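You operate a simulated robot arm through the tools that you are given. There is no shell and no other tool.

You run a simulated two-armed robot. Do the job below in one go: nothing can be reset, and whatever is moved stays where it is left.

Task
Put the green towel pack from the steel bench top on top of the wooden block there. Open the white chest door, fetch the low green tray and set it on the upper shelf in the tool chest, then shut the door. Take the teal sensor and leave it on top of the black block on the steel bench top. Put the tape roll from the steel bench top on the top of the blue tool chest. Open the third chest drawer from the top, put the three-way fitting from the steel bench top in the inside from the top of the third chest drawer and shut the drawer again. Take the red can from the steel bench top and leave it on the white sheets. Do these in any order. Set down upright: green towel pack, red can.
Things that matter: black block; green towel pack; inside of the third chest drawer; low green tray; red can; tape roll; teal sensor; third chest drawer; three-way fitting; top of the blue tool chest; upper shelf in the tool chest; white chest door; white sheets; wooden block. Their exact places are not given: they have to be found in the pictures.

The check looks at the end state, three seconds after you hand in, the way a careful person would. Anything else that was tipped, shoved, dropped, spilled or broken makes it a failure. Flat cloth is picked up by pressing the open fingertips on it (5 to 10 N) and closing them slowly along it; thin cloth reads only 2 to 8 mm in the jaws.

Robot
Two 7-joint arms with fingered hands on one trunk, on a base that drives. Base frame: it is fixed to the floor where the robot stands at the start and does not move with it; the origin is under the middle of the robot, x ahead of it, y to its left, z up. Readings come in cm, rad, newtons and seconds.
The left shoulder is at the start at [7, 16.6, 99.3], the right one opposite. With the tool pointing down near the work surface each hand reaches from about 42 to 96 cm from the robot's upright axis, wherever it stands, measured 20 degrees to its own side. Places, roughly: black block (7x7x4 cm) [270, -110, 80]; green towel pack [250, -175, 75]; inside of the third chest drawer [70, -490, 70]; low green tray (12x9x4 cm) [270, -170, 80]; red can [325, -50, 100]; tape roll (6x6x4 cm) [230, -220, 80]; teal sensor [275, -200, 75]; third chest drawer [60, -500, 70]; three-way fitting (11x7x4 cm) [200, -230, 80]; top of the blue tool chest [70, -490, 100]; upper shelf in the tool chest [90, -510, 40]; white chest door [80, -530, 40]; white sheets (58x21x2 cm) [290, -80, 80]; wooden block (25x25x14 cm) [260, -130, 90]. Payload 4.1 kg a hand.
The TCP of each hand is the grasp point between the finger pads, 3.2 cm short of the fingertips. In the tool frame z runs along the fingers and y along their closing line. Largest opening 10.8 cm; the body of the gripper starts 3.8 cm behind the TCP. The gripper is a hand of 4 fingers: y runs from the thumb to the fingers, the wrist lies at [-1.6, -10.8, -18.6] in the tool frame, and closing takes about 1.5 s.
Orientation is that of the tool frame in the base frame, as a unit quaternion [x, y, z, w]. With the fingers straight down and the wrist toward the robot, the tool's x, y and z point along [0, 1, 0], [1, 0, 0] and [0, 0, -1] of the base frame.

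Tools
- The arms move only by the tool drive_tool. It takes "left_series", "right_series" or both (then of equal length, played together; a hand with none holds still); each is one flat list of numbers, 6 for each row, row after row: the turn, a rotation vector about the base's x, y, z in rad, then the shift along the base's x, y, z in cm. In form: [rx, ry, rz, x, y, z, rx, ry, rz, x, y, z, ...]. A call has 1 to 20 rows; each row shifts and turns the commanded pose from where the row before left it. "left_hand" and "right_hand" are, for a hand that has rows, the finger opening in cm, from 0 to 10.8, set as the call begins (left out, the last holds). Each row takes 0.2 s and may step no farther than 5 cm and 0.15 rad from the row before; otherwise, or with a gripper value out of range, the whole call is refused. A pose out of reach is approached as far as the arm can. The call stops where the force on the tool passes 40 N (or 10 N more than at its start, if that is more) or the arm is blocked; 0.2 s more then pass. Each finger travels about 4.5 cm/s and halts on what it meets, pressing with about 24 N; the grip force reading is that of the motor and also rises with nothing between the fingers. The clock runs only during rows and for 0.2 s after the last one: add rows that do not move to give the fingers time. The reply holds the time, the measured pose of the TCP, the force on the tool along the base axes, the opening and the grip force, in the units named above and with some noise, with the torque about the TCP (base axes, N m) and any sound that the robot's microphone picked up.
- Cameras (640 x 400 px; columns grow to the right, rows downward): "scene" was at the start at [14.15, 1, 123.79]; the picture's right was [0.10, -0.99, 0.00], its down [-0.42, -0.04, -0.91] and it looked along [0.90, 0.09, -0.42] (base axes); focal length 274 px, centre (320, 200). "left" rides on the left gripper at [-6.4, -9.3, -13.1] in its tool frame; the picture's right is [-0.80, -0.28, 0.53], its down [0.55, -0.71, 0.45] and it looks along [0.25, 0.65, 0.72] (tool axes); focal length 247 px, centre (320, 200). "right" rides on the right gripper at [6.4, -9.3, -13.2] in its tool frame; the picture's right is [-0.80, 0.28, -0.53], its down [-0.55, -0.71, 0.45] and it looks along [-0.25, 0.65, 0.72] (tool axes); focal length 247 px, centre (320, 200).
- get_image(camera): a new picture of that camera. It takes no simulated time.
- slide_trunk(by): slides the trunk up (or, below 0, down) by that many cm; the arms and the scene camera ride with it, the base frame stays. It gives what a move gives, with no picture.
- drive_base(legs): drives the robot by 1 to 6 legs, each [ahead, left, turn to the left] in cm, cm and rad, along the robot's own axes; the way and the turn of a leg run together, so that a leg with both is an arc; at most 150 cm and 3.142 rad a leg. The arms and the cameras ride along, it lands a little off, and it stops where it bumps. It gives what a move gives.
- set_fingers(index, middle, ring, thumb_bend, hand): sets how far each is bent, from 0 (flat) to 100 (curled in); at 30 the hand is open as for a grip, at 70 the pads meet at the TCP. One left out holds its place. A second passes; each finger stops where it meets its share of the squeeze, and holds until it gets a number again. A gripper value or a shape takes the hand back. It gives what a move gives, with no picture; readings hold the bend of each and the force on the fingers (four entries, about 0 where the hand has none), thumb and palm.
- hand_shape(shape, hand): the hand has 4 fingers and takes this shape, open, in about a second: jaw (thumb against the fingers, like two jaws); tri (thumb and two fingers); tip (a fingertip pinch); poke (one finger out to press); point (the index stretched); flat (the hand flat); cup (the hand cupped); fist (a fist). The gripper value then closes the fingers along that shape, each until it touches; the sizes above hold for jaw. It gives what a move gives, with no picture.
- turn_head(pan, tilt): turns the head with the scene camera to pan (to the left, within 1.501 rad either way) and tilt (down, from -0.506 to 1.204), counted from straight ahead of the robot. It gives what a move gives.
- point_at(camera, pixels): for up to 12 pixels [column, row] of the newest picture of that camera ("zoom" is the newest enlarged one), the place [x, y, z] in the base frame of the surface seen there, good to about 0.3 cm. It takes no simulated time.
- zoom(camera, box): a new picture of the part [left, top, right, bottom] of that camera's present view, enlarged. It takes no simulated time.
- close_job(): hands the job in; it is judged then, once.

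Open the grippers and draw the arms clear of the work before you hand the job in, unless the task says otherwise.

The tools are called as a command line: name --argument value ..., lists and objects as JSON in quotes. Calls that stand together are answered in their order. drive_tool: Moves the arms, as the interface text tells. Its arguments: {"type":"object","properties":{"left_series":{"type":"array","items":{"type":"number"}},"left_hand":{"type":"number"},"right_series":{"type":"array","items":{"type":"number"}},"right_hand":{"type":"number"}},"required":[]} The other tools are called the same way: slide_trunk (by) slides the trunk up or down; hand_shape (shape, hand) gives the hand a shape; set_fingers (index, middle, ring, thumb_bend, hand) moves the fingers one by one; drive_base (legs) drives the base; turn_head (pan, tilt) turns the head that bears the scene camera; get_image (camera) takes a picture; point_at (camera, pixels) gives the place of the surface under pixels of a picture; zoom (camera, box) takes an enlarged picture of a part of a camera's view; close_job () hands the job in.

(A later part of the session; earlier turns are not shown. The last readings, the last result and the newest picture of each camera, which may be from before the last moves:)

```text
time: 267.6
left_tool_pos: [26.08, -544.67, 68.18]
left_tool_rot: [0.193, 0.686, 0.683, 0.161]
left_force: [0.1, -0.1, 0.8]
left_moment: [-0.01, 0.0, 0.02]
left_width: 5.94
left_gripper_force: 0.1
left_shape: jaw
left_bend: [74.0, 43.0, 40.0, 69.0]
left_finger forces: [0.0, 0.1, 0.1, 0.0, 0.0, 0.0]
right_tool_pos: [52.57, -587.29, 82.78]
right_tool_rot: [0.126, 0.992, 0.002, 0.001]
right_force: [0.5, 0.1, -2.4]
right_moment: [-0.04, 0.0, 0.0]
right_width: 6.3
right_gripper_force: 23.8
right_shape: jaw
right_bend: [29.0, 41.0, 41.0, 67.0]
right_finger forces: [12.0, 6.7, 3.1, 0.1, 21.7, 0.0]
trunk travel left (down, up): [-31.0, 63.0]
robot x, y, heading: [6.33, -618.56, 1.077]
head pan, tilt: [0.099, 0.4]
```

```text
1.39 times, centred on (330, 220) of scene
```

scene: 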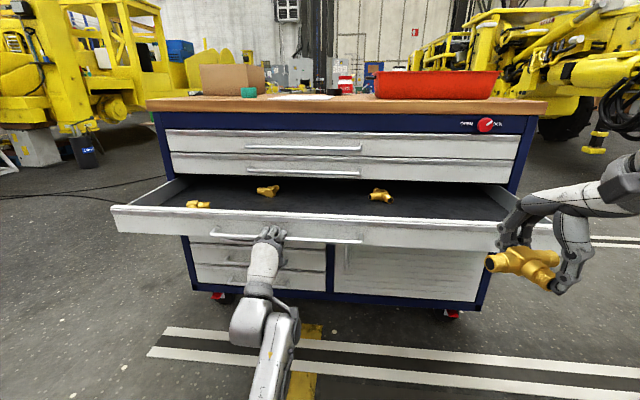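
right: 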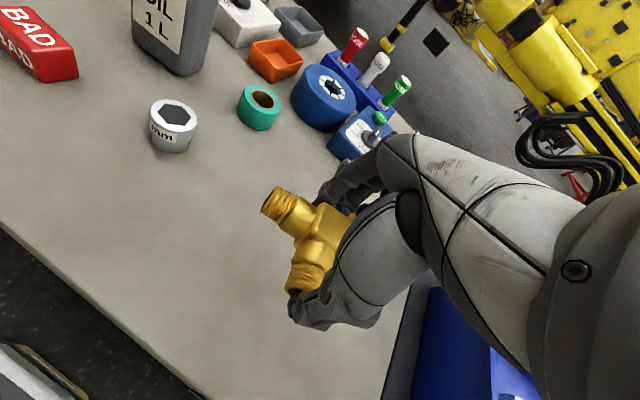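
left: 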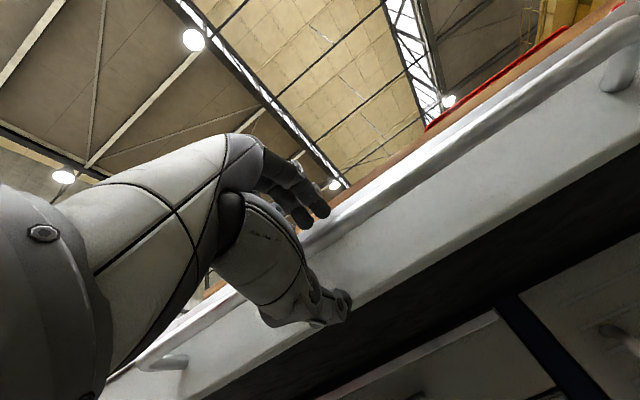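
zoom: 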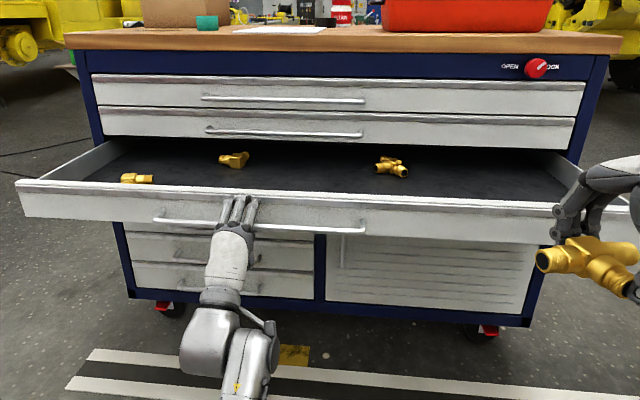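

I retreat the left hand 9 cm, raise the trunk 30 cm, and pitch the left hand back to pointing down, up and to the left.

drive_tool --left_series '[0, 0, 0, -1.43, -2.64, 0, 0, 0, 0, -1.43, -2.64, 0, 0, 0, 0, -1.43, -2.64, 0]'

slide_trunk --by 30

drive_tool --left_series '[-0.1151, 0.0624, 0, -0.5, 0.3, 1.2, -0.1151, 0.0624, 0, -0.5, 0.3, 1.2, -0.1151, 0.0624, 0, -0.5, 0.3, 1.2, -0.1151, 0.0624, 0, -0.5, 0.3, 1.2, -0.1151, 0.0624, 0, -0.5, 0.3, 1.2, -0.1151, 0.0624, 0, -0.5, 0.3, 1.2, -0.1151, 0.0624, 0, -0.5, 0.3, 1.2, -0.1151, 0.0624, 0, -0.5, 0.3, 1.2, -0.1151, 0.0624, 0, -0.5, 0.3, 1.2, -0.1151, 0.0624, 0, -0.5, 0.3, 1.2, -0.1151, 0.0624, 0, -0.5, 0.3, 1.2, -0.1151, 0.0624, 0, -0.5, 0.3, 1.2, 0, 0, 0, 0, 0, 0]'

get_image --camera "scene"

```text
time: 268.4
left_tool_pos: [21.06, -552.19, 68.72]
left_tool_rot: [0.201, 0.68, 0.689, 0.149]
left_force: [-0.5, 0.6, -0.2]
left_moment: [0.0, 0.0, 0.02]
left_width: 6.0
left_gripper_force: 0.1
left_shape: jaw
left_bend: [74.0, 43.0, 40.0, 69.0]
left_finger forces: [0.0, 0.0, 0.0, 0.1, 0.0, 0.1]
right_tool_pos: [52.68, -587.22, 82.81]
right_tool_rot: [0.127, 0.992, 0.002, 0.0]
right_force: [0.0, 0.5, -3.2]
right_moment: [-0.06, 0.03, 0.01]
right_width: 6.33
right_gripper_force: 24.0
right_shape: jaw
right_bend: [29.0, 41.0, 41.0, 67.0]
right_finger forces: [12.0, 6.5, 3.0, 0.1, 21.8, 0.0]
trunk travel left (down, up): [-31.0, 63.0]
robot x, y, heading: [5.84, -618.35, 1.073]
head pan, tilt: [0.099, 0.4]
```

```text
time: 271.4
left_tool_pos: [21.15, -552.33, 98.0]
left_tool_rot: [0.204, 0.683, 0.685, 0.148]
left_force: [-0.1, 0.1, -0.4]
left_moment: [0.01, -0.02, 0.01]
left_width: 5.99
left_gripper_force: 0.1
left_shape: jaw
left_bend: [74.0, 43.0, 40.0, 69.0]
left_finger forces: [0.0, 0.0, 0.1, 0.0, 0.0, 0.0]
right_tool_pos: [52.62, -587.14, 112.81]
right_tool_rot: [0.126, 0.992, 0.001, 0.0]
right_force: [1.3, 0.0, -2.3]
right_moment: [0.0, 0.01, -0.03]
right_width: 6.31
right_gripper_force: 24.0
right_shape: jaw
right_bend: [29.0, 41.0, 41.0, 67.0]
right_finger forces: [12.1, 6.6, 3.1, 0.0, 21.9, 0.0]
trunk travel left (down, up): [-61.0, 33.0]
robot x, y, heading: [6.18, -618.72, 1.077]
head pan, tilt: [0.099, 0.4]
```

```text
time: 274.2
left_tool_pos: [15.79, -549.06, 112.63]
left_tool_rot: [0.265, 0.964, -0.009, 0.003]
left_force: [-0.2, -0.3, -0.6]
left_moment: [-0.02, 0.0, -0.02]
left_width: 6.01
left_gripper_force: 0.0
left_shape: jaw
left_bend: [74.0, 43.0, 40.0, 69.0]
left_finger forces: [0.0, 0.0, 0.0, 0.1, 0.0, 0.1]
right_tool_pos: [52.59, -587.19, 112.81]
right_tool_rot: [0.125, 0.992, 0.002, 0.0]
right_force: [-0.6, 0.1, -2.5]
right_moment: [-0.03, 0.03, -0.01]
right_width: 6.34
right_gripper_force: 24.3
right_shape: jaw
right_bend: [29.0, 41.0, 41.0, 67.0]
right_finger forces: [12.0, 6.6, 3.1, 0.0, 21.8, 0.0]
trunk travel left (down, up): [-61.0, 33.0]
robot x, y, heading: [5.93, -618.5, 1.077]
head pan, tilt: [0.099, 0.4]
```

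```text
taken
```

scene: 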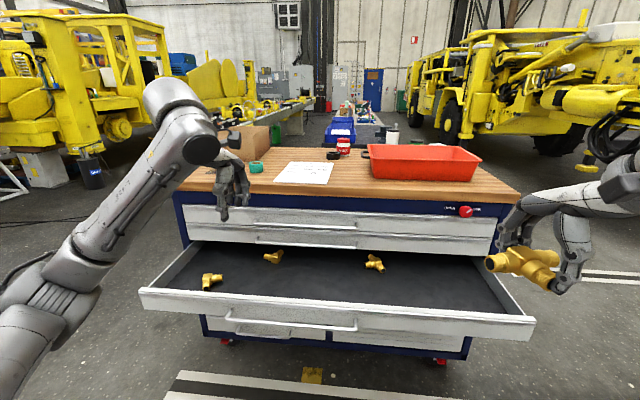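

Left hand is up and out of the way. I measure the drawer's interior: floor, front wall top, and clear spots at right.

point_at --camera "scene" --pixels '[[420, 285], [350, 285], [300, 285], [450, 300], [330, 306], [400, 310], [374, 262], [273, 257], [420, 262], [500, 285], [450, 275], [300, 265]]'

zoom --camera "scene" --box '[130, 220, 550, 370]'

```text
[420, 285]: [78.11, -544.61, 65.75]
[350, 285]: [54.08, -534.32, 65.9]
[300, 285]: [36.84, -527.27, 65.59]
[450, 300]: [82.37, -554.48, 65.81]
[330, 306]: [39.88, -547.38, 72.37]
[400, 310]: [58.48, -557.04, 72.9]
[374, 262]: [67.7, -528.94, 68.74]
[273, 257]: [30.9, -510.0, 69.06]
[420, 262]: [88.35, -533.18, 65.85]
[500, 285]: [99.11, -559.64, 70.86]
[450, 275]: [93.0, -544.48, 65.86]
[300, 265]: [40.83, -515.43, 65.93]
```

```text
1.52 times, centred on (340, 295) of scene
```

zoom: 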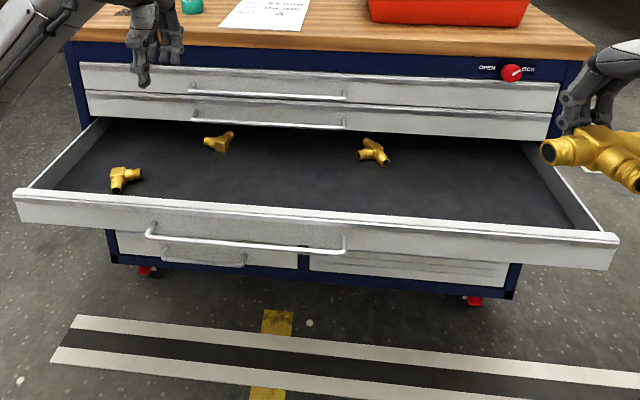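

Drawer floor z 65.8, front wall top 72.5 at along -462. Drop spot (75.5,-549.3) is clear. I drive 10 cm ahead and bring the right hand over it.

drive_base --legs '[[10, 0, 0]]'

drive_tool --right_series '[0, 0, -0.03, 2.2, 3.6, 0, 0, 0, -0.03, 2.2, 3.6, 0, 0, 0, -0.03, 2.2, 3.6, 0, 0, 0, -0.03, 2.2, 3.6, 0, 0, 0, -0.03, 2.2, 3.6, -1, 0, 0, -0.03, 2.2, 3.6, -2, 0, 0, -0.03, 2.2, 3.6, -3, 0, 0, -0.03, 2.2, 3.6, -3, 0, 0, 0, 0, 0, -4, 0, 0, 0, 0, 0, -4, 0, 0, 0, 0, 0, 0]'

get_image --camera "scene"

get_image --camera "right"

```text
time: 275.4
left_tool_pos: [20.53, -540.29, 112.71]
left_tool_rot: [0.267, 0.964, -0.009, 0.002]
left_force: [1.2, 0.1, -0.1]
left_moment: [-0.02, -0.03, 0.02]
left_width: 6.0
left_gripper_force: 0.1
left_shape: jaw
left_bend: [74.0, 43.0, 40.0, 69.0]
left_finger forces: [0.0, 0.0, 0.1, 0.0, 0.0, 0.1]
right_tool_pos: [57.39, -578.49, 112.86]
right_tool_rot: [0.126, 0.992, 0.001, 0.0]
right_force: [0.2, 0.2, -2.4]
right_moment: [-0.06, 0.0, -0.03]
right_width: 6.36
right_gripper_force: 24.4
right_shape: jaw
right_bend: [29.0, 41.0, 41.0, 67.0]
right_finger forces: [12.0, 6.6, 3.2, 0.0, 21.8, 0.1]
trunk travel left (down, up): [-61.0, 33.0]
robot x, y, heading: [10.28, -609.67, 1.071]
head pan, tilt: [0.099, 0.4]
```

```text
refused: row 7 steps farther than a row can; nothing moved
```

```text
taken
```

scene: 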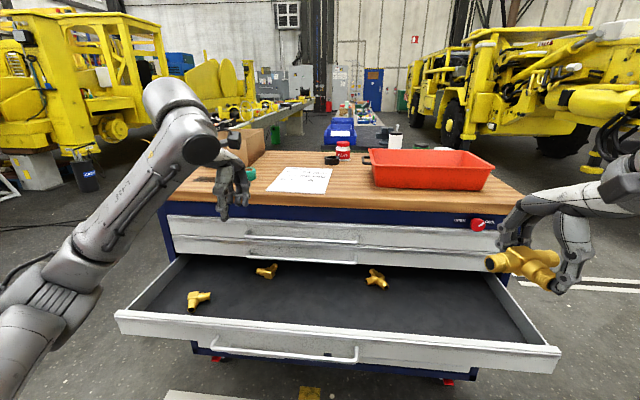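

```text
taken
```

right: 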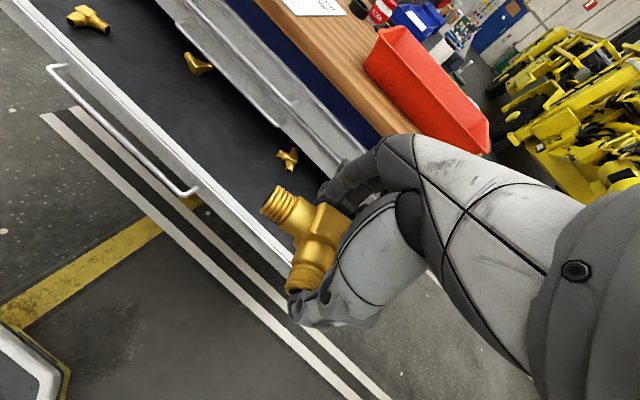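

Row steps were too long; I repeat: 8 level rows, then 7 rows down to z≈85.

drive_tool --right_series '[0, 0, -0.03, 2.26, 3.65, 0, 0, 0, -0.03, 2.26, 3.65, 0, 0, 0, -0.03, 2.26, 3.65, 0, 0, 0, -0.03, 2.26, 3.65, 0, 0, 0, -0.03, 2.26, 3.65, 0, 0, 0, -0.03, 2.26, 3.65, 0, 0, 0, -0.03, 2.26, 3.65, 0, 0, 0, -0.03, 2.26, 3.65, 0, 0, 0, 0, 0, 0, -4, 0, 0, 0, 0, 0, -4, 0, 0, 0, 0, 0, -4, 0, 0, 0, 0, 0, -4, 0, 0, 0, 0, 0, -4, 0, 0, 0, 0, 0, -4, 0, 0, 0, 0, 0, -4, 0, 0, 0, 0, 0, 0]'

get_image --camera "scene"

get_image --camera "right"

```text
time: 278.8
left_tool_pos: [20.34, -540.44, 112.58]
left_tool_rot: [0.265, 0.964, -0.008, 0.002]
left_force: [0.3, 0.4, -0.2]
left_moment: [-0.01, -0.06, 0.0]
left_width: 6.0
left_gripper_force: 0.0
left_shape: jaw
left_bend: [74.0, 43.0, 40.0, 69.0]
left_finger forces: [0.1, 0.0, 0.0, 0.1, 0.1, 0.0]
right_tool_pos: [75.45, -549.12, 84.77]
right_tool_rot: [0.243, 0.97, 0.003, 0.0]
right_force: [0.2, 0.6, -2.5]
right_moment: [-0.05, 0.0, 0.0]
right_width: 6.3
right_gripper_force: 23.7
right_shape: jaw
right_bend: [74.0, 41.0, 41.0, 67.0]
right_finger forces: [11.8, 6.5, 3.0, 0.0, 21.5, 0.0]
trunk travel left (down, up): [-61.0, 33.0]
robot x, y, heading: [10.54, -609.4, 1.074]
head pan, tilt: [0.099, 0.4]
```

```text
taken
```

scene: 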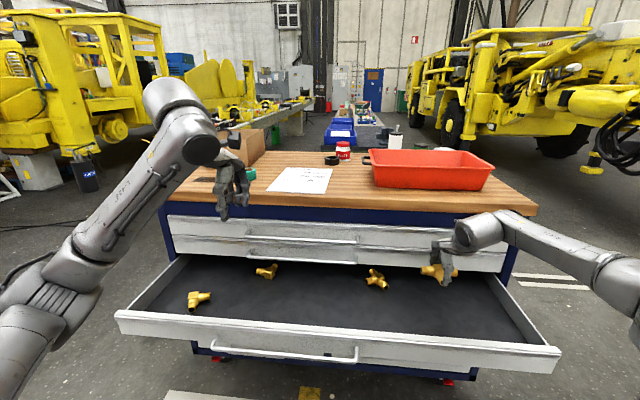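

```text
taken
```

right: 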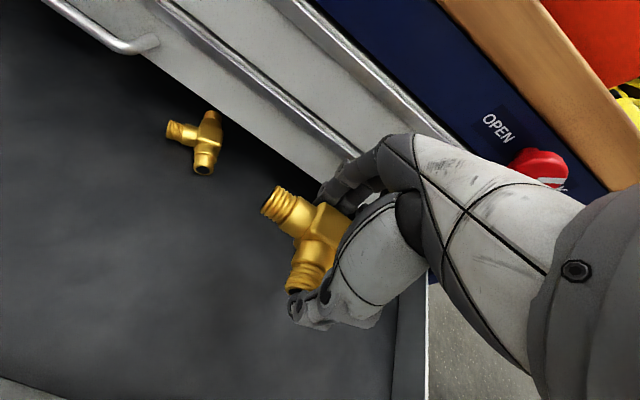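

The fitting hangs over clear drawer floor. I lower 14 cm, then creep to contact.

drive_tool --right_series '[0, 0, 0, 0, 0, -4, 0, 0, 0, 0, 0, -4, 0, 0, 0, 0, 0, -3.5, 0, 0, 0, 0, 0, -2, 0, 0, 0, 0, 0, -0.8, 0, 0, 0, 0, 0, 0]'

get_image --camera "right"

drive_tool --right_series '[0, 0, 0, 0, 0, -0.2, 0, 0, 0, 0, 0, -0.2, 0, 0, 0, 0, 0, -0.2, 0, 0, 0, 0, 0, 0]'

```text
time: 280.2
left_tool_pos: [20.46, -540.36, 112.55]
left_tool_rot: [0.266, 0.964, -0.007, 0.002]
left_force: [-0.1, 0.4, -0.3]
left_moment: [-0.01, -0.01, 0.05]
left_width: 6.0
left_gripper_force: 0.1
left_shape: jaw
left_bend: [74.0, 43.0, 40.0, 69.0]
left_finger forces: [0.1, 0.0, 0.0, 0.1, 0.0, 0.1]
right_tool_pos: [75.25, -549.17, 70.5]
right_tool_rot: [0.244, 0.97, 0.001, 0.0]
right_force: [-0.2, 0.6, -2.7]
right_moment: [-0.02, -0.03, 0.0]
right_width: 6.32
right_gripper_force: 23.5
right_shape: jaw
right_bend: [74.0, 41.0, 41.0, 67.0]
right_finger forces: [11.9, 6.5, 3.0, 0.1, 21.5, 0.0]
trunk travel left (down, up): [-61.0, 33.0]
robot x, y, heading: [10.88, -609.51, 1.074]
head pan, tilt: [0.099, 0.4]
```

```text
taken
```

right: 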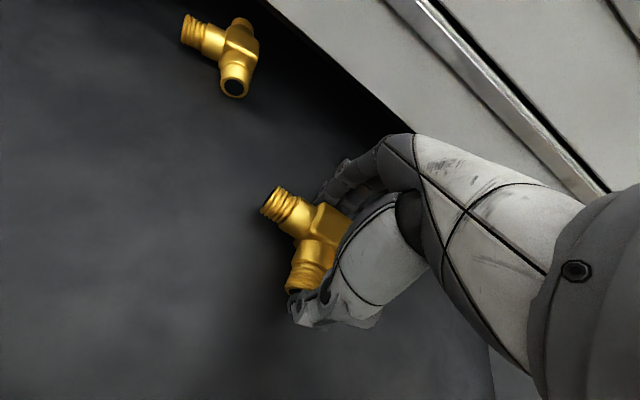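

```text
time: 281.2
left_tool_pos: [20.52, -540.4, 112.59]
left_tool_rot: [0.266, 0.964, -0.008, 0.002]
left_force: [-0.6, 0.2, -0.2]
left_moment: [-0.01, -0.03, 0.0]
left_width: 6.0
left_gripper_force: 0.0
left_shape: jaw
left_bend: [74.0, 43.0, 40.0, 69.0]
left_finger forces: [0.0, 0.0, 0.1, 0.1, 0.0, 0.0]
right_tool_pos: [75.51, -549.31, 69.81]
right_tool_rot: [0.244, 0.97, 0.002, 0.0]
right_force: [-0.2, 0.1, -2.0]
right_moment: [-0.01, 0.04, 0.01]
right_width: 6.31
right_gripper_force: 24.0
right_shape: jaw
right_bend: [74.0, 41.0, 41.0, 67.0]
right_finger forces: [11.9, 6.5, 3.0, 0.1, 21.4, 0.0]
trunk travel left (down, up): [-61.0, 33.0]
robot x, y, heading: [10.54, -609.68, 1.077]
head pan, tilt: [0.099, 0.4]
```

Almost at the floor; a few finer steps.

drive_tool --right_series '[0, 0, 0, 0, 0, -0.12, 0, 0, 0, 0, 0, -0.12, 0, 0, 0, 0, 0, -0.12, 0, 0, 0, 0, 0, 0]'

```text
time: 282.2
left_tool_pos: [20.35, -540.4, 112.66]
left_tool_rot: [0.266, 0.964, -0.008, 0.003]
left_force: [-0.7, 0.4, -0.8]
left_moment: [0.01, 0.02, 0.0]
left_width: 5.99
left_gripper_force: 0.0
left_shape: jaw
left_bend: [74.0, 43.0, 40.0, 69.0]
left_finger forces: [0.1, 0.1, 0.0, 0.0, 0.0, 0.0]
right_tool_pos: [75.49, -549.24, 69.53]
right_tool_rot: [0.243, 0.97, 0.001, 0.0]
right_force: [-0.3, 0.2, 0.6]
right_moment: [0.08, -0.09, 0.0]
right_width: 6.31
right_gripper_force: 23.8
right_shape: jaw
right_bend: [74.0, 41.0, 41.0, 67.0]
right_finger forces: [12.2, 6.7, 3.2, 0.0, 21.9, 0.1]
trunk travel left (down, up): [-61.0, 33.0]
robot x, y, heading: [10.92, -609.81, 1.073]
head pan, tilt: [0.099, 0.4]
```

The load is taken (force -2 → +0.6). I open the right hand and rise.

drive_tool --right_series '[0, 0, 0, 0, 0, 0, 0, 0, 0, 0, 0, 0, 0, 0, 0, 0, 0, 0, 0, 0, 0, 0, 0, 0, 0, 0, 0, 0, 0, 0, 0, 0, 0, 0, 0, 0]' --right_hand 10.8

drive_tool --right_series '[0, 0, 0, 0, 0, 1, 0, 0, 0, 0, 0, 2, 0, 0, 0, 0, 0, 4, 0, 0, 0, 0, 0, 4, 0, 0, 0, 0, 0, 4, 0, 0, 0, 0, 0, 5, 0, 0, 0, 0, 0, 5, 0, 0, 0, 0, 0, 5, 0, 0, 0, -1.2, -2.1, 4, 0, 0, 0, -2, -3.8, 0, 0, 0, 0, -2, -3.8, 0, 0, 0, 0, -2, -3.8, 0, 0, 0, 0, -2, -3.8, 0]'

get_image --camera "scene"

```text
time: 283.6
left_tool_pos: [20.41, -540.27, 112.53]
left_tool_rot: [0.266, 0.964, -0.008, 0.002]
left_force: [0.6, 0.4, -0.1]
left_moment: [0.03, 0.01, -0.03]
left_width: 6.01
left_gripper_force: 0.0
left_shape: jaw
left_bend: [74.0, 43.0, 40.0, 69.0]
left_finger forces: [0.0, 0.1, 0.0, 0.1, 0.0, 0.1]
right_tool_pos: [75.37, -549.24, 69.55]
right_tool_rot: [0.244, 0.97, 0.002, 0.001]
right_force: [-0.3, 0.5, -0.2]
right_moment: [-0.02, 0.02, 0.02]
right_width: 10.74
right_gripper_force: 0.1
right_shape: jaw
right_bend: [30.0, 30.0, 30.0, 30.0]
right_finger forces: [0.1, 0.1, 0.1, 0.0, 0.1, 0.0]
trunk travel left (down, up): [-61.0, 33.0]
robot x, y, heading: [11.0, -609.92, 1.076]
head pan, tilt: [0.099, 0.4]
```

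```text
time: 286.4
left_tool_pos: [20.47, -540.38, 112.69]
left_tool_rot: [0.265, 0.964, -0.007, 0.002]
left_force: [0.7, -0.4, 0.6]
left_moment: [0.03, 0.03, 0.04]
left_width: 5.99
left_gripper_force: 0.1
left_shape: jaw
left_bend: [74.0, 43.0, 40.0, 69.0]
left_finger forces: [0.1, 0.0, 0.0, 0.1, 0.0, 0.0]
right_tool_pos: [66.17, -566.73, 103.32]
right_tool_rot: [0.243, 0.97, 0.002, 0.001]
right_force: [-0.6, -0.1, -0.4]
right_moment: [0.02, -0.03, -0.01]
right_width: 10.76
right_gripper_force: 0.1
right_shape: jaw
right_bend: [30.0, 30.0, 30.0, 30.0]
right_finger forces: [0.0, 0.1, 0.0, 0.0, 0.1, 0.1]
trunk travel left (down, up): [-61.0, 33.0]
robot x, y, heading: [10.35, -609.94, 1.075]
head pan, tilt: [0.099, 0.4]
```

```text
taken
```

scene: 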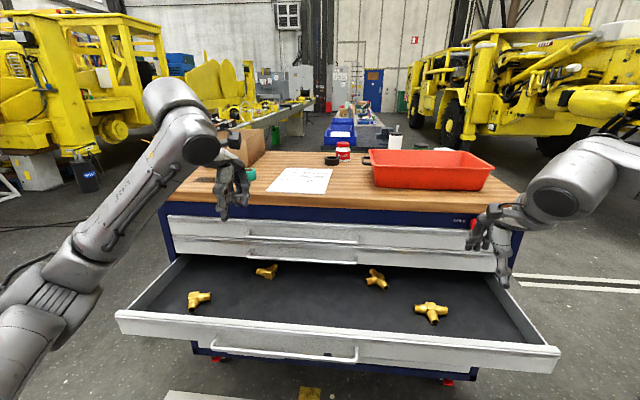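

The fitting lies in the drawer at (431,312). To shut it I back off 17 cm and pitch the right hand to horizontal, fingers closed, to push the panel right of the handle.

drive_base --legs '[[-17, 0, 0]]'

drive_tool --right_series '[0.1151, -0.0624, 0, -0.48, 1.21, -0.7, 0.1151, -0.0624, 0, -0.48, 1.21, -0.7, 0.1151, -0.0624, 0, -0.48, 1.21, -0.7, 0.1151, -0.0624, 0, -0.48, 1.21, -0.7, 0.1151, -0.0624, 0, -0.48, 1.21, -0.7, 0.1151, -0.0624, 0, -0.48, 1.21, -0.7, 0.1151, -0.0624, 0, -0.48, 1.21, -0.7, 0.1151, -0.0624, 0, -0.48, 1.21, -0.7, 0.1151, -0.0624, 0, -0.48, 1.21, -0.7, 0.1151, -0.0624, 0, -0.48, 1.21, -0.7, 0.1151, -0.0624, 0, -0.48, 1.21, -0.7, 0.1151, -0.0624, 0, -0.48, 1.21, -0.7, 0, 0, 0, 0, 0, 0]' --right_hand 0

get_image --camera "scene"

```text
time: 287.9
left_tool_pos: [12.66, -555.38, 112.57]
left_tool_rot: [0.268, 0.963, -0.009, 0.003]
left_force: [-0.9, 0.1, -0.8]
left_moment: [0.0, 0.0, 0.01]
left_width: 5.97
left_gripper_force: 0.0
left_shape: jaw
left_bend: [74.0, 43.0, 40.0, 69.0]
left_finger forces: [0.1, 0.0, 0.0, 0.0, 0.0, 0.0]
right_tool_pos: [58.24, -581.68, 103.39]
right_tool_rot: [0.246, 0.969, 0.002, 0.001]
right_force: [-1.2, -0.5, -0.2]
right_moment: [0.02, -0.04, 0.01]
right_width: 10.76
right_gripper_force: 0.1
right_shape: jaw
right_bend: [30.0, 30.0, 30.0, 30.0]
right_finger forces: [0.1, 0.0, 0.0, 0.1, 0.0, 0.1]
trunk travel left (down, up): [-61.0, 33.0]
robot x, y, heading: [2.69, -624.69, 1.074]
head pan, tilt: [0.099, 0.4]
```

```text
time: 290.7
left_tool_pos: [12.6, -555.18, 112.68]
left_tool_rot: [0.267, 0.964, -0.008, 0.002]
left_force: [-0.7, -0.7, -0.3]
left_moment: [-0.01, 0.01, -0.01]
left_width: 6.02
left_gripper_force: 0.1
left_shape: jaw
left_bend: [74.0, 43.0, 40.0, 69.0]
left_finger forces: [0.0, 0.0, 0.0, 0.1, 0.1, 0.0]
right_tool_pos: [54.8, -574.77, 98.89]
right_tool_rot: [0.195, 0.915, 0.346, 0.076]
right_force: [0.6, -0.7, 0.1]
right_moment: [0.02, -0.04, -0.01]
right_width: 0.0
right_gripper_force: 23.8
right_shape: jaw
right_bend: [70.0, 70.0, 70.0, 49.0]
right_finger forces: [0.0, 0.1, 0.0, 0.0, 0.0, 0.1]
right hand out of reach, approached as far as the arm can: row 6, 7, 8, 9, 10, 11, 12
trunk travel left (down, up): [-61.0, 33.0]
robot x, y, heading: [3.03, -624.58, 1.069]
head pan, tilt: [0.099, 0.4]
```

```text
taken
```

scene: 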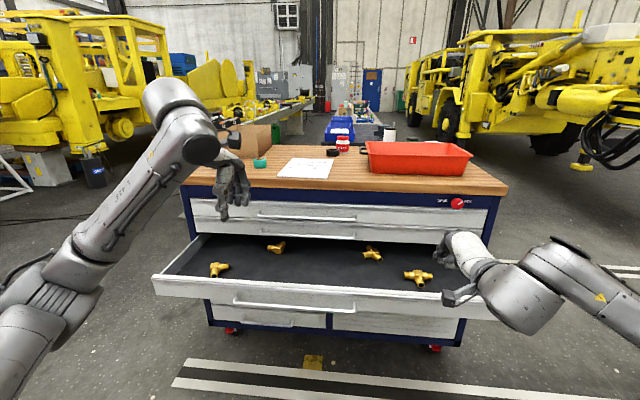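

The right hand pitched ~42°, which is enough: its fingertips lead. I raise the left hand 12 cm, lower the trunk 29 cm so the right fingertips are at the panel's height, and check.

drive_tool --left_series '[0, 0, 0, 0, 0, 4, 0, 0, 0, 0, 0, 4, 0, 0, 0, 0, 0, 4]'

slide_trunk --by -29

get_image --camera "scene"

get_image --camera "right"

```text
time: 291.5
left_tool_pos: [12.95, -555.35, 124.82]
left_tool_rot: [0.267, 0.964, -0.008, 0.002]
left_force: [0.4, 0.7, 0.5]
left_moment: [-0.02, 0.05, 0.0]
left_width: 6.01
left_gripper_force: 0.1
left_shape: jaw
left_bend: [74.0, 43.0, 40.0, 69.0]
left_finger forces: [0.0, 0.0, 0.1, 0.1, 0.0, 0.1]
right_tool_pos: [55.12, -574.88, 98.96]
right_tool_rot: [0.195, 0.914, 0.347, 0.076]
right_force: [1.0, -0.4, 0.5]
right_moment: [0.04, 0.01, -0.02]
right_width: 0.0
right_gripper_force: 23.5
right_shape: jaw
right_bend: [70.0, 70.0, 70.0, 49.0]
right_finger forces: [0.1, 0.1, 0.0, 0.0, 0.0, 0.0]
trunk travel left (down, up): [-61.0, 33.0]
robot x, y, heading: [2.88, -624.87, 1.071]
head pan, tilt: [0.099, 0.4]
```

```text
time: 294.4
left_tool_pos: [12.81, -555.29, 95.7]
left_tool_rot: [0.267, 0.964, -0.008, 0.003]
left_force: [-1.1, -0.1, -0.7]
left_moment: [0.04, 0.0, -0.03]
left_width: 6.0
left_gripper_force: 0.1
left_shape: jaw
left_bend: [74.0, 43.0, 40.0, 69.0]
left_finger forces: [0.1, 0.0, 0.1, 0.0, 0.1, 0.1]
right_tool_pos: [54.89, -574.77, 69.9]
right_tool_rot: [0.195, 0.914, 0.346, 0.077]
right_force: [-0.7, 0.5, 0.3]
right_moment: [-0.01, 0.03, -0.02]
right_width: 0.0
right_gripper_force: 23.8
right_shape: jaw
right_bend: [70.0, 70.0, 70.0, 49.0]
right_finger forces: [0.1, 0.0, 0.1, 0.0, 0.0, 0.0]
trunk travel left (down, up): [-32.0, 62.0]
robot x, y, heading: [2.5, -624.64, 1.068]
head pan, tilt: [0.099, 0.4]
```

```text
taken
```

scene: 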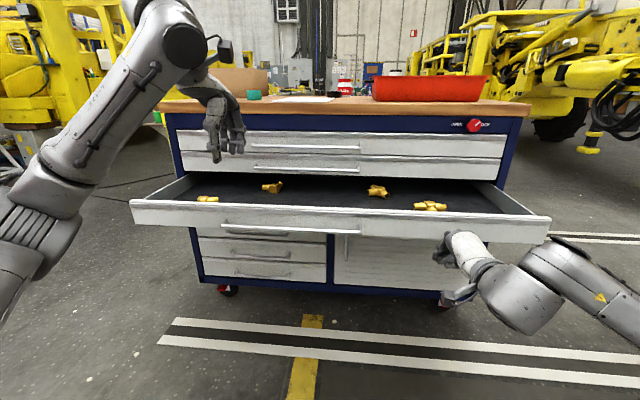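

```text
taken
```

right: 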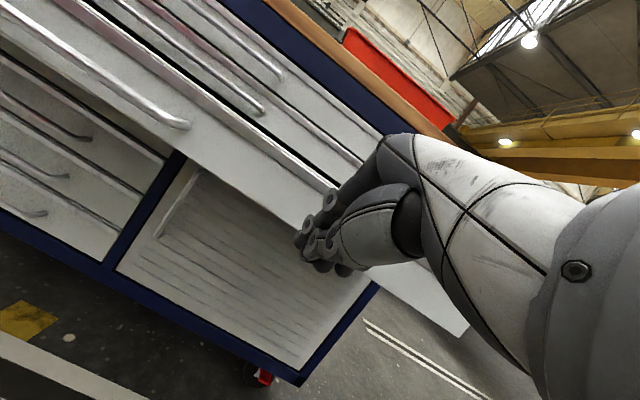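

The right fist is before the panel right of the handle. I pull the left hand back 12 cm, then drive forward 40 cm to push the drawer.

drive_tool --left_series '[0, 0, 0, -1.9, -3.5, 1, 0, 0, 0, -1.9, -3.5, 1, 0, 0, 0, -1.9, -3.5, 1]'

drive_base --legs '[[25, 0, 0.003]]'

get_image --camera "scene"

```text
time: 295.2
left_tool_pos: [6.96, -565.95, 98.67]
left_tool_rot: [0.267, 0.964, -0.007, 0.002]
left_force: [0.4, 0.4, -0.7]
left_moment: [0.02, -0.02, -0.01]
left_width: 6.01
left_gripper_force: 0.0
left_shape: jaw
left_bend: [74.0, 43.0, 40.0, 69.0]
left_finger forces: [0.0, 0.0, 0.1, 0.0, 0.1, 0.0]
right_tool_pos: [55.03, -574.78, 70.06]
right_tool_rot: [0.195, 0.914, 0.346, 0.078]
right_force: [-0.3, 1.0, -0.3]
right_moment: [-0.02, 0.01, 0.0]
right_width: 0.01
right_gripper_force: 24.0
right_shape: jaw
right_bend: [70.0, 70.0, 70.0, 49.0]
right_finger forces: [0.0, 0.0, 0.0, 0.0, 0.1, 0.1]
trunk travel left (down, up): [-32.0, 62.0]
robot x, y, heading: [2.51, -624.76, 1.073]
head pan, tilt: [0.099, 0.4]
```

```text
time: 297.0
left_tool_pos: [18.75, -543.35, 98.62]
left_tool_rot: [0.264, 0.965, -0.009, 0.002]
left_force: [-0.8, 0.4, 0.2]
left_moment: [-0.01, 0.02, -0.03]
left_width: 6.0
left_gripper_force: 0.1
left_shape: jaw
left_bend: [74.0, 43.0, 40.0, 69.0]
left_finger forces: [0.1, 0.0, 0.0, 0.0, 0.1, 0.0]
right_tool_pos: [66.8, -552.01, 69.82]
right_tool_rot: [0.192, 0.915, 0.346, 0.077]
right_force: [-0.2, 1.0, 0.4]
right_moment: [0.0, -0.03, 0.03]
right_width: 0.01
right_gripper_force: 24.4
right_shape: jaw
right_bend: [70.0, 70.0, 70.0, 48.0]
right_finger forces: [0.0, 0.0, 0.1, 0.0, 0.1, 0.1]
trunk travel left (down, up): [-32.0, 62.0]
robot x, y, heading: [14.59, -602.23, 1.077]
head pan, tilt: [0.099, 0.4]
```

```text
taken
```

scene: 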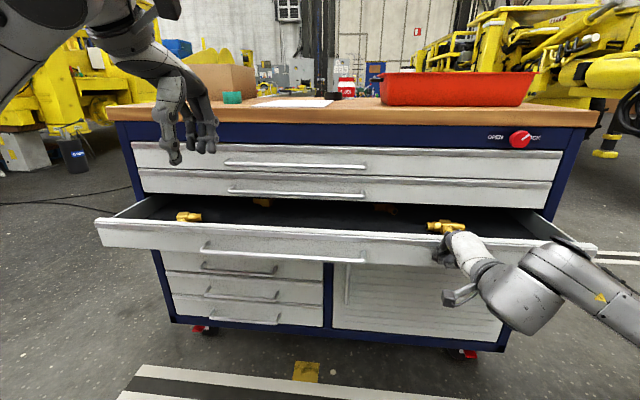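

The drawer is about a third shut and moves freely. I drive 16 cm more.

drive_base --legs '[[16, 0, 0]]'

get_image --camera "scene"

get_image --camera "right"

```text
time: 298.4
left_tool_pos: [26.14, -529.36, 98.57]
left_tool_rot: [0.263, 0.965, -0.009, 0.002]
left_force: [0.5, 0.5, -0.5]
left_moment: [-0.02, 0.02, 0.01]
left_width: 5.97
left_gripper_force: 0.1
left_shape: jaw
left_bend: [74.0, 43.0, 40.0, 69.0]
left_finger forces: [0.0, 0.0, 0.1, 0.1, 0.0, 0.0]
right_tool_pos: [74.32, -538.02, 69.86]
right_tool_rot: [0.192, 0.915, 0.346, 0.076]
right_force: [0.2, 0.2, 0.6]
right_moment: [-0.01, -0.02, -0.02]
right_width: 0.0
right_gripper_force: 24.4
right_shape: jaw
right_bend: [70.0, 70.0, 70.0, 48.0]
right_finger forces: [0.0, 0.0, 0.0, 0.0, 0.0, 0.0]
trunk travel left (down, up): [-32.0, 62.0]
robot x, y, heading: [22.36, -588.5, 1.073]
head pan, tilt: [0.099, 0.4]
```

```text
taken
```

scene: 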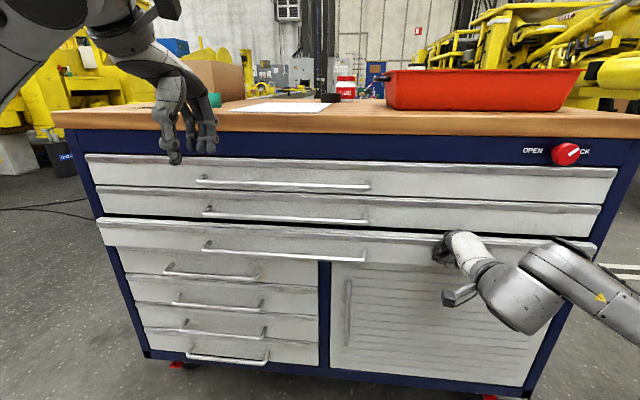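

```text
taken
```

right: 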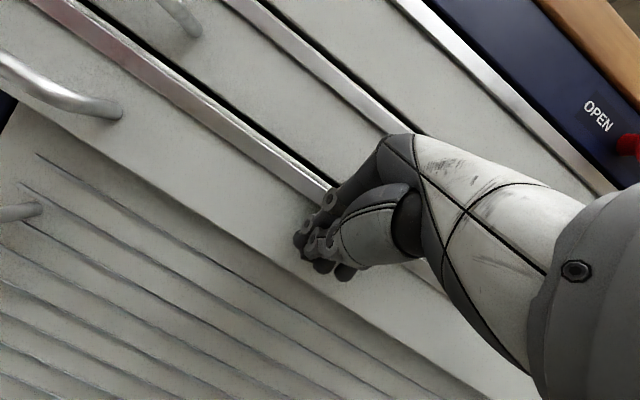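

About 4 cm remain. I drive 3 cm and check the force.

drive_base --legs '[[3, 0, 0]]'

zoom --camera "scene" --box '[80, 180, 480, 300]'

```text
time: 299.3
left_tool_pos: [27.58, -526.74, 98.53]
left_tool_rot: [0.263, 0.965, -0.009, 0.003]
left_force: [0.0, 0.1, -0.6]
left_moment: [-0.01, 0.02, -0.03]
left_width: 6.03
left_gripper_force: 0.1
left_shape: jaw
left_bend: [74.0, 43.0, 40.0, 69.0]
left_finger forces: [0.0, 0.0, 0.0, 0.0, 0.1, 0.0]
right_tool_pos: [75.54, -535.42, 69.93]
right_tool_rot: [0.192, 0.915, 0.346, 0.076]
right_force: [0.6, 0.3, 0.1]
right_moment: [0.02, -0.02, -0.03]
right_width: 0.0
right_gripper_force: 24.5
right_shape: jaw
right_bend: [70.0, 70.0, 70.0, 49.0]
right_finger forces: [0.0, 0.1, 0.1, 0.1, 0.0, 0.1]
trunk travel left (down, up): [-32.0, 62.0]
robot x, y, heading: [23.78, -585.47, 1.079]
head pan, tilt: [0.099, 0.4]
```

```text
1.60 times, centred on (280, 240) of scene
```

zoom: 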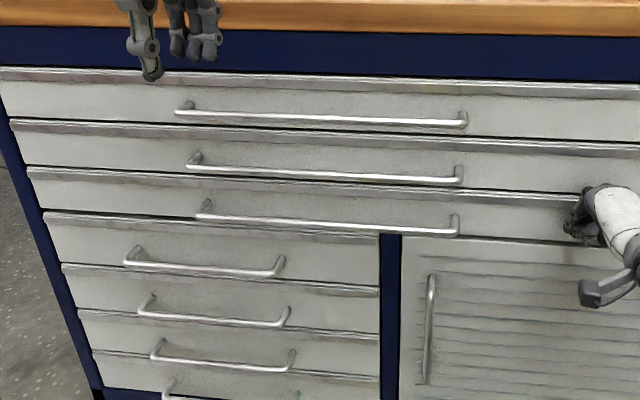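

The drawer looks flush. I verify by measuring the faces of drawers 2 and 3 and the third handle.

point_at --camera "zoom" --pixels '[[120, 145], [120, 190], [520, 175], [520, 215], [520, 122], [300, 198], [330, 224], [330, 175], [100, 95]]'

```text
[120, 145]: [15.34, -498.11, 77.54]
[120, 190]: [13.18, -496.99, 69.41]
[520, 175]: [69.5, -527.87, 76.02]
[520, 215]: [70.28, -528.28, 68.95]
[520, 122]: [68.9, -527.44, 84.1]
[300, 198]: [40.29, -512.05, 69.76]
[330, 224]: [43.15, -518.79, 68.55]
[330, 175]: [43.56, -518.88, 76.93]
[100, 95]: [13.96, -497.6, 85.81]
```

The third drawer is fully shut (faces all at along -431). Next the door: I back off and look at its handle.

drive_base --legs '[[-25, 0, 0]]'

turn_head --pan -0.2 --tilt 0.5

get_image --camera "scene"

zoom --camera "scene" --box '[240, 180, 460, 330]'

```text
time: 301.1
left_tool_pos: [15.63, -549.15, 98.74]
left_tool_rot: [0.263, 0.965, -0.008, 0.003]
left_force: [0.1, -0.2, 0.2]
left_moment: [0.02, 0.0, -0.01]
left_width: 6.01
left_gripper_force: 0.0
left_shape: jaw
left_bend: [74.0, 43.0, 40.0, 69.0]
left_finger forces: [0.0, 0.0, 0.0, 0.0, 0.0, 0.0]
right_tool_pos: [63.59, -557.66, 69.96]
right_tool_rot: [0.192, 0.915, 0.346, 0.077]
right_force: [0.1, -0.4, -0.4]
right_moment: [-0.02, 0.03, 0.0]
right_width: 0.0
right_gripper_force: 23.7
right_shape: jaw
right_bend: [70.0, 70.0, 70.0, 49.0]
right_finger forces: [0.0, 0.0, 0.0, 0.1, 0.0, 0.0]
trunk travel left (down, up): [-32.0, 62.0]
robot x, y, heading: [11.18, -607.95, 1.081]
head pan, tilt: [0.099, 0.4]
```

```text
time: 301.9
left_tool_pos: [15.51, -549.2, 98.73]
left_tool_rot: [0.263, 0.965, -0.008, 0.002]
left_force: [-0.8, 0.0, -0.2]
left_moment: [0.02, -0.02, 0.0]
left_width: 5.99
left_gripper_force: 0.1
left_shape: jaw
left_bend: [74.0, 43.0, 40.0, 69.0]
left_finger forces: [0.0, 0.0, 0.0, 0.0, 0.1, 0.0]
right_tool_pos: [63.64, -557.64, 69.97]
right_tool_rot: [0.192, 0.915, 0.347, 0.076]
right_force: [-0.1, 0.2, -0.2]
right_moment: [0.02, -0.01, 0.01]
right_width: 0.01
right_gripper_force: 23.5
right_shape: jaw
right_bend: [70.0, 70.0, 70.0, 49.0]
right_finger forces: [0.1, 0.0, 0.1, 0.0, 0.0, 0.0]
trunk travel left (down, up): [-32.0, 62.0]
robot x, y, heading: [11.49, -608.04, 1.08]
head pan, tilt: [-0.201, 0.499]
```

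```text
taken
```

scene: 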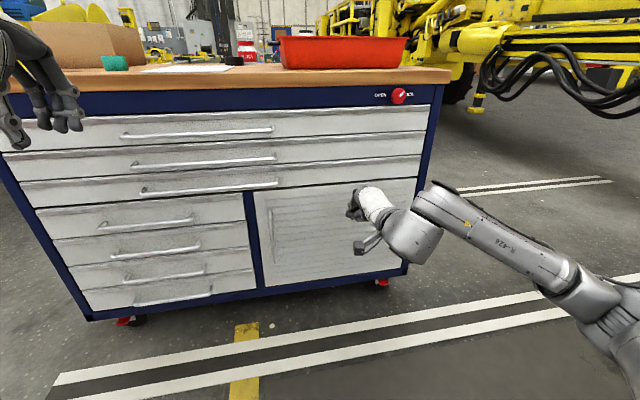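

```text
2.67 times, centred on (350, 255) of scene
```

zoom: 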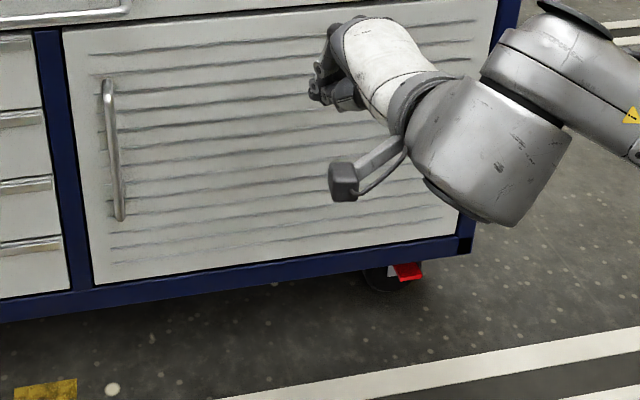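

The door's bar handle runs from (107,85) to (120,215) in the zoom. I measure it and the door's edges.

point_at --camera "zoom" --pixels '[[111, 110], [114, 140], [117, 180], [120, 210], [85, 100], [95, 275], [68, 45], [455, 230], [80, 150], [200, 260], [490, 40], [250, 150]]'

```text
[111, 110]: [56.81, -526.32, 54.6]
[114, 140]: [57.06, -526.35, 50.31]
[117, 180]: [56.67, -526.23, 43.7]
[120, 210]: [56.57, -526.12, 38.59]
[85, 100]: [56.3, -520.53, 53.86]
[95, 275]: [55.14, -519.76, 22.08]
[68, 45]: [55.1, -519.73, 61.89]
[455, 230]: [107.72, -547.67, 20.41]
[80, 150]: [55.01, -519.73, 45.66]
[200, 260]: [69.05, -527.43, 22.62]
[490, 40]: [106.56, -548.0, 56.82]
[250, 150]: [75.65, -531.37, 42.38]
```

The door handle is a vertical bar at perp 300.6, z 37–58, along -435.7; hinge at right (perp ≈355). First I turn the right hand back down and out of the way, and shift the base 16 cm right.

drive_tool --right_series '[-0.1151, 0.0624, 0, 0.48, -1.21, 1.5, -0.1151, 0.0624, 0, 0.48, -1.21, 1.5, -0.1151, 0.0624, 0, 0.48, -1.21, 1.5, -0.1151, 0.0624, 0, 0.48, -1.21, 1.5, -0.1151, 0.0624, 0, 0.48, -1.21, 1.5, -0.1151, 0.0624, 0, 0.48, -1.21, 1.5, -0.1151, 0.0624, 0, 0.48, -1.21, 1.5, -0.1151, 0.0624, 0, 0.48, -1.21, 1.5, -0.1151, 0.0624, 0, 0.48, -1.21, 1.5, -0.1151, 0.0624, 0, 0.48, -1.21, 1.5, -0.1151, 0.0624, 0, 0.48, -1.21, 1.5, -0.1151, 0.0624, 0, 0.48, -1.21, 1.5, 0, 0, 0, 0, 0, 0]' --right_hand 6

drive_base --legs '[[0, -16, -0.005]]'

get_image --camera "scene"

```text
time: 304.7
left_tool_pos: [15.68, -549.17, 98.65]
left_tool_rot: [0.263, 0.965, -0.009, 0.002]
left_force: [0.3, -0.6, 0.0]
left_moment: [0.0, 0.02, 0.02]
left_width: 5.97
left_gripper_force: 0.1
left_shape: jaw
left_bend: [74.0, 43.0, 40.0, 69.0]
left_finger forces: [0.0, 0.0, 0.0, 0.0, 0.0, 0.1]
right_tool_pos: [69.5, -572.15, 88.06]
right_tool_rot: [0.205, 0.888, -0.388, -0.136]
right_force: [0.5, 0.1, -0.3]
right_moment: [0.01, 0.03, -0.03]
right_width: 6.02
right_gripper_force: 0.0
right_shape: jaw
right_bend: [74.0, 43.0, 40.0, 68.0]
right_finger forces: [0.1, 0.0, 0.0, 0.0, 0.0, 0.0]
trunk travel left (down, up): [-32.0, 62.0]
robot x, y, heading: [11.91, -607.84, 1.082]
head pan, tilt: [-0.201, 0.499]
```

```text
time: 306.1
left_tool_pos: [30.11, -556.78, 98.73]
left_tool_rot: [0.266, 0.964, -0.009, 0.002]
left_force: [-0.2, 0.3, 0.3]
left_moment: [0.02, 0.03, -0.02]
left_width: 6.0
left_gripper_force: 0.0
left_shape: jaw
left_bend: [74.0, 43.0, 40.0, 69.0]
left_finger forces: [0.1, 0.1, 0.0, 0.0, 0.1, 0.0]
right_tool_pos: [83.58, -580.06, 87.95]
right_tool_rot: [0.206, 0.888, -0.388, -0.136]
right_force: [0.4, -0.5, 0.5]
right_moment: [0.0, 0.02, -0.02]
right_width: 5.98
right_gripper_force: 0.0
right_shape: jaw
right_bend: [74.0, 43.0, 40.0, 68.0]
right_finger forces: [0.0, 0.0, 0.0, 0.0, 0.0, 0.0]
trunk travel left (down, up): [-32.0, 62.0]
robot x, y, heading: [26.21, -615.13, 1.077]
head pan, tilt: [-0.201, 0.499]
```

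```text
taken
```

scene: 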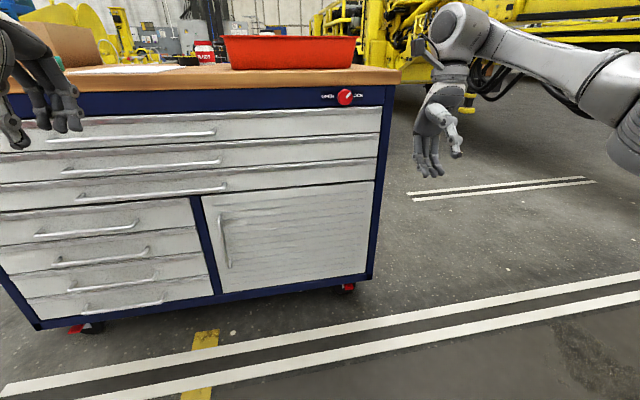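

The right hand over-rotated backwards by ~0.85 rad; I turn it forward again to point down and raise it, while pitching the left hand up toward the door handle's front.

drive_tool --right_series '[0.1064, -0.0576, 0, 0, 0, 2.5, 0.1064, -0.0576, 0, 0, 0, 2.5, 0.1064, -0.0576, 0, 0, 0, 2.5, 0.1064, -0.0576, 0, 0, 0, 2.5, 0.1064, -0.0576, 0, 0, 0, 2.5, 0.1064, -0.0576, 0, 0, 0, 2.5, 0.1064, -0.0576, 0, 0, 0, 2.5, 0, 0, 0, 0, 0, 0, 0, 0, 0, 0, 0, 0, 0, 0, 0, 0, 0, 0, 0, 0, 0, 0, 0, 0, 0, 0, 0, 0, 0, 0, 0, 0, 0, 0, 0, 0]' --left_series '[0.1151, -0.0624, 0, 1.2, 0.9, -3.4, 0.1151, -0.0624, 0, 1.2, 0.9, -3.4, 0.1151, -0.0624, 0, 1.2, 0.9, -3.4, 0.1151, -0.0624, 0, 1.2, 0.9, -3.4, 0.1151, -0.0624, 0, 1.2, 0.9, -3.4, 0.1151, -0.0624, 0, 1.2, 0.9, -3.4, 0.1151, -0.0624, 0, 1.2, 0.9, -3.4, 0.1151, -0.0624, 0, 1.2, 0.9, -3.4, 0.1151, -0.0624, 0, 1.2, 0.9, -3.4, 0.1151, -0.0624, 0, 1.2, 0.9, -3.4, 0.1151, -0.0624, 0, 1.2, 0.9, -3.4, 0.1151, -0.0624, 0, 1.2, 0.9, -3.4, 0, 0, 0, 0, 0, 0]'

get_image --camera "scene"

```text
time: 309.1
left_tool_pos: [39.3, -544.21, 58.45]
left_tool_rot: [0.246, 0.701, 0.662, 0.102]
left_force: [-0.3, 0.1, -0.8]
left_moment: [-0.03, 0.0, -0.01]
left_width: 5.99
left_gripper_force: 0.1
left_shape: jaw
left_bend: [74.0, 43.0, 40.0, 69.0]
left_finger forces: [0.1, 0.0, 0.0, 0.0, 0.0, 0.0]
left hand out of reach, approached as far as the arm can: row 11
right_tool_pos: [83.73, -580.09, 105.51]
right_tool_rot: [0.216, 0.976, 0.007, -0.027]
right_force: [-0.7, 0.8, 0.3]
right_moment: [0.0, -0.02, 0.02]
right_width: 6.02
right_gripper_force: 0.1
right_shape: jaw
right_bend: [74.0, 43.0, 40.0, 68.0]
right_finger forces: [0.0, 0.0, 0.0, 0.1, 0.0, 0.0]
trunk travel left (down, up): [-32.0, 62.0]
robot x, y, heading: [26.0, -615.24, 1.077]
head pan, tilt: [-0.201, 0.499]
stopped in row 13 (left hand): the arm was blocked; the commanded pose is now the measured one
```

```text
taken
```

scene: 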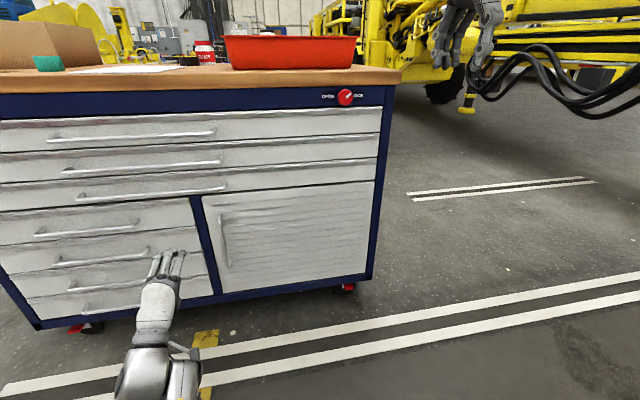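

Left hand is horizontal at (39,-544,58). I roll it clockwise ~1.3 rad (so it closes horizontally on the vertical bar) while moving to 9 cm in front of the handle.

drive_tool --left_series '[0, 0, 0, 1.0, 1.85, 0, 0, 0, 0, 1.0, 1.85, 0, 0.0572, 0.1055, 0, 1.0, 0.6, -0.9, 0.0572, 0.1055, 0, 1.0, 0.6, -0.9, 0.0572, 0.1055, 0, 1.0, 0.6, -0.9, 0.0572, 0.1055, 0, 1.0, 0.6, -0.9, 0.0572, 0.1055, 0, 1.0, 0.6, -0.9, 0.0572, 0.1055, 0, 1.0, 0.6, -0.9, 0.0572, 0.1055, 0, 1.0, 0.6, -0.9, 0.0572, 0.1055, 0, 1.0, 0.6, -0.9, 0.0572, 0.1055, 0, 1.0, 0.5, -0.9, 0.0572, 0.1055, 0, 1.0, 0.5, -0.9, 0.0572, 0.1055, 0, 1.0, 0.5, -0.9, 0, 0, 0, 0, 0, 0]' --left_hand 6

get_image --camera "scene"

get_image --camera "left"

```text
time: 312.1
left_tool_pos: [52.39, -534.41, 48.52]
left_tool_rot: [0.58, 0.416, 0.596, -0.368]
left_force: [0.3, 0.4, 0.3]
left_moment: [-0.02, 0.0, -0.01]
left_width: 5.98
left_gripper_force: 0.1
left_shape: jaw
left_bend: [74.0, 43.0, 40.0, 69.0]
left_finger forces: [0.0, 0.1, 0.1, 0.0, 0.0, 0.0]
right_tool_pos: [83.71, -580.06, 105.6]
right_tool_rot: [0.215, 0.976, 0.007, -0.026]
right_force: [0.8, 0.0, 0.6]
right_moment: [0.0, 0.02, 0.0]
right_width: 6.0
right_gripper_force: 0.0
right_shape: jaw
right_bend: [74.0, 43.0, 40.0, 68.0]
right_finger forces: [0.0, 0.0, 0.0, 0.0, 0.0, 0.0]
trunk travel left (down, up): [-32.0, 62.0]
robot x, y, heading: [25.45, -615.54, 1.073]
head pan, tilt: [-0.201, 0.499]
```

```text
taken
```

scene: 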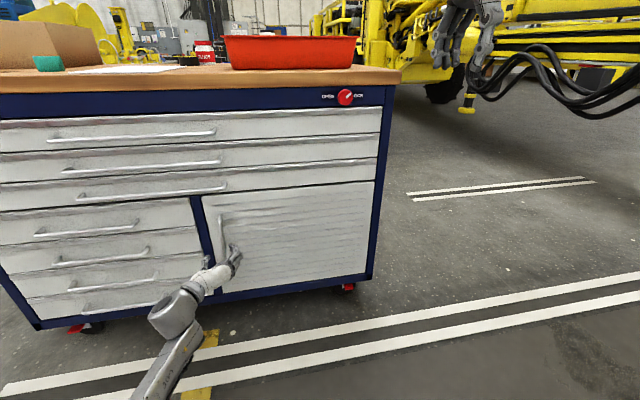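

```text
taken
```

left: 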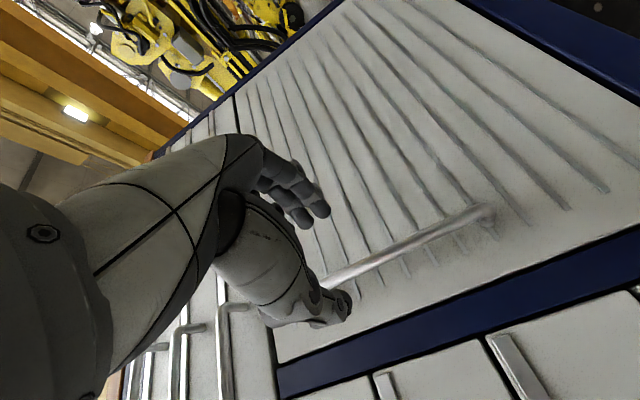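

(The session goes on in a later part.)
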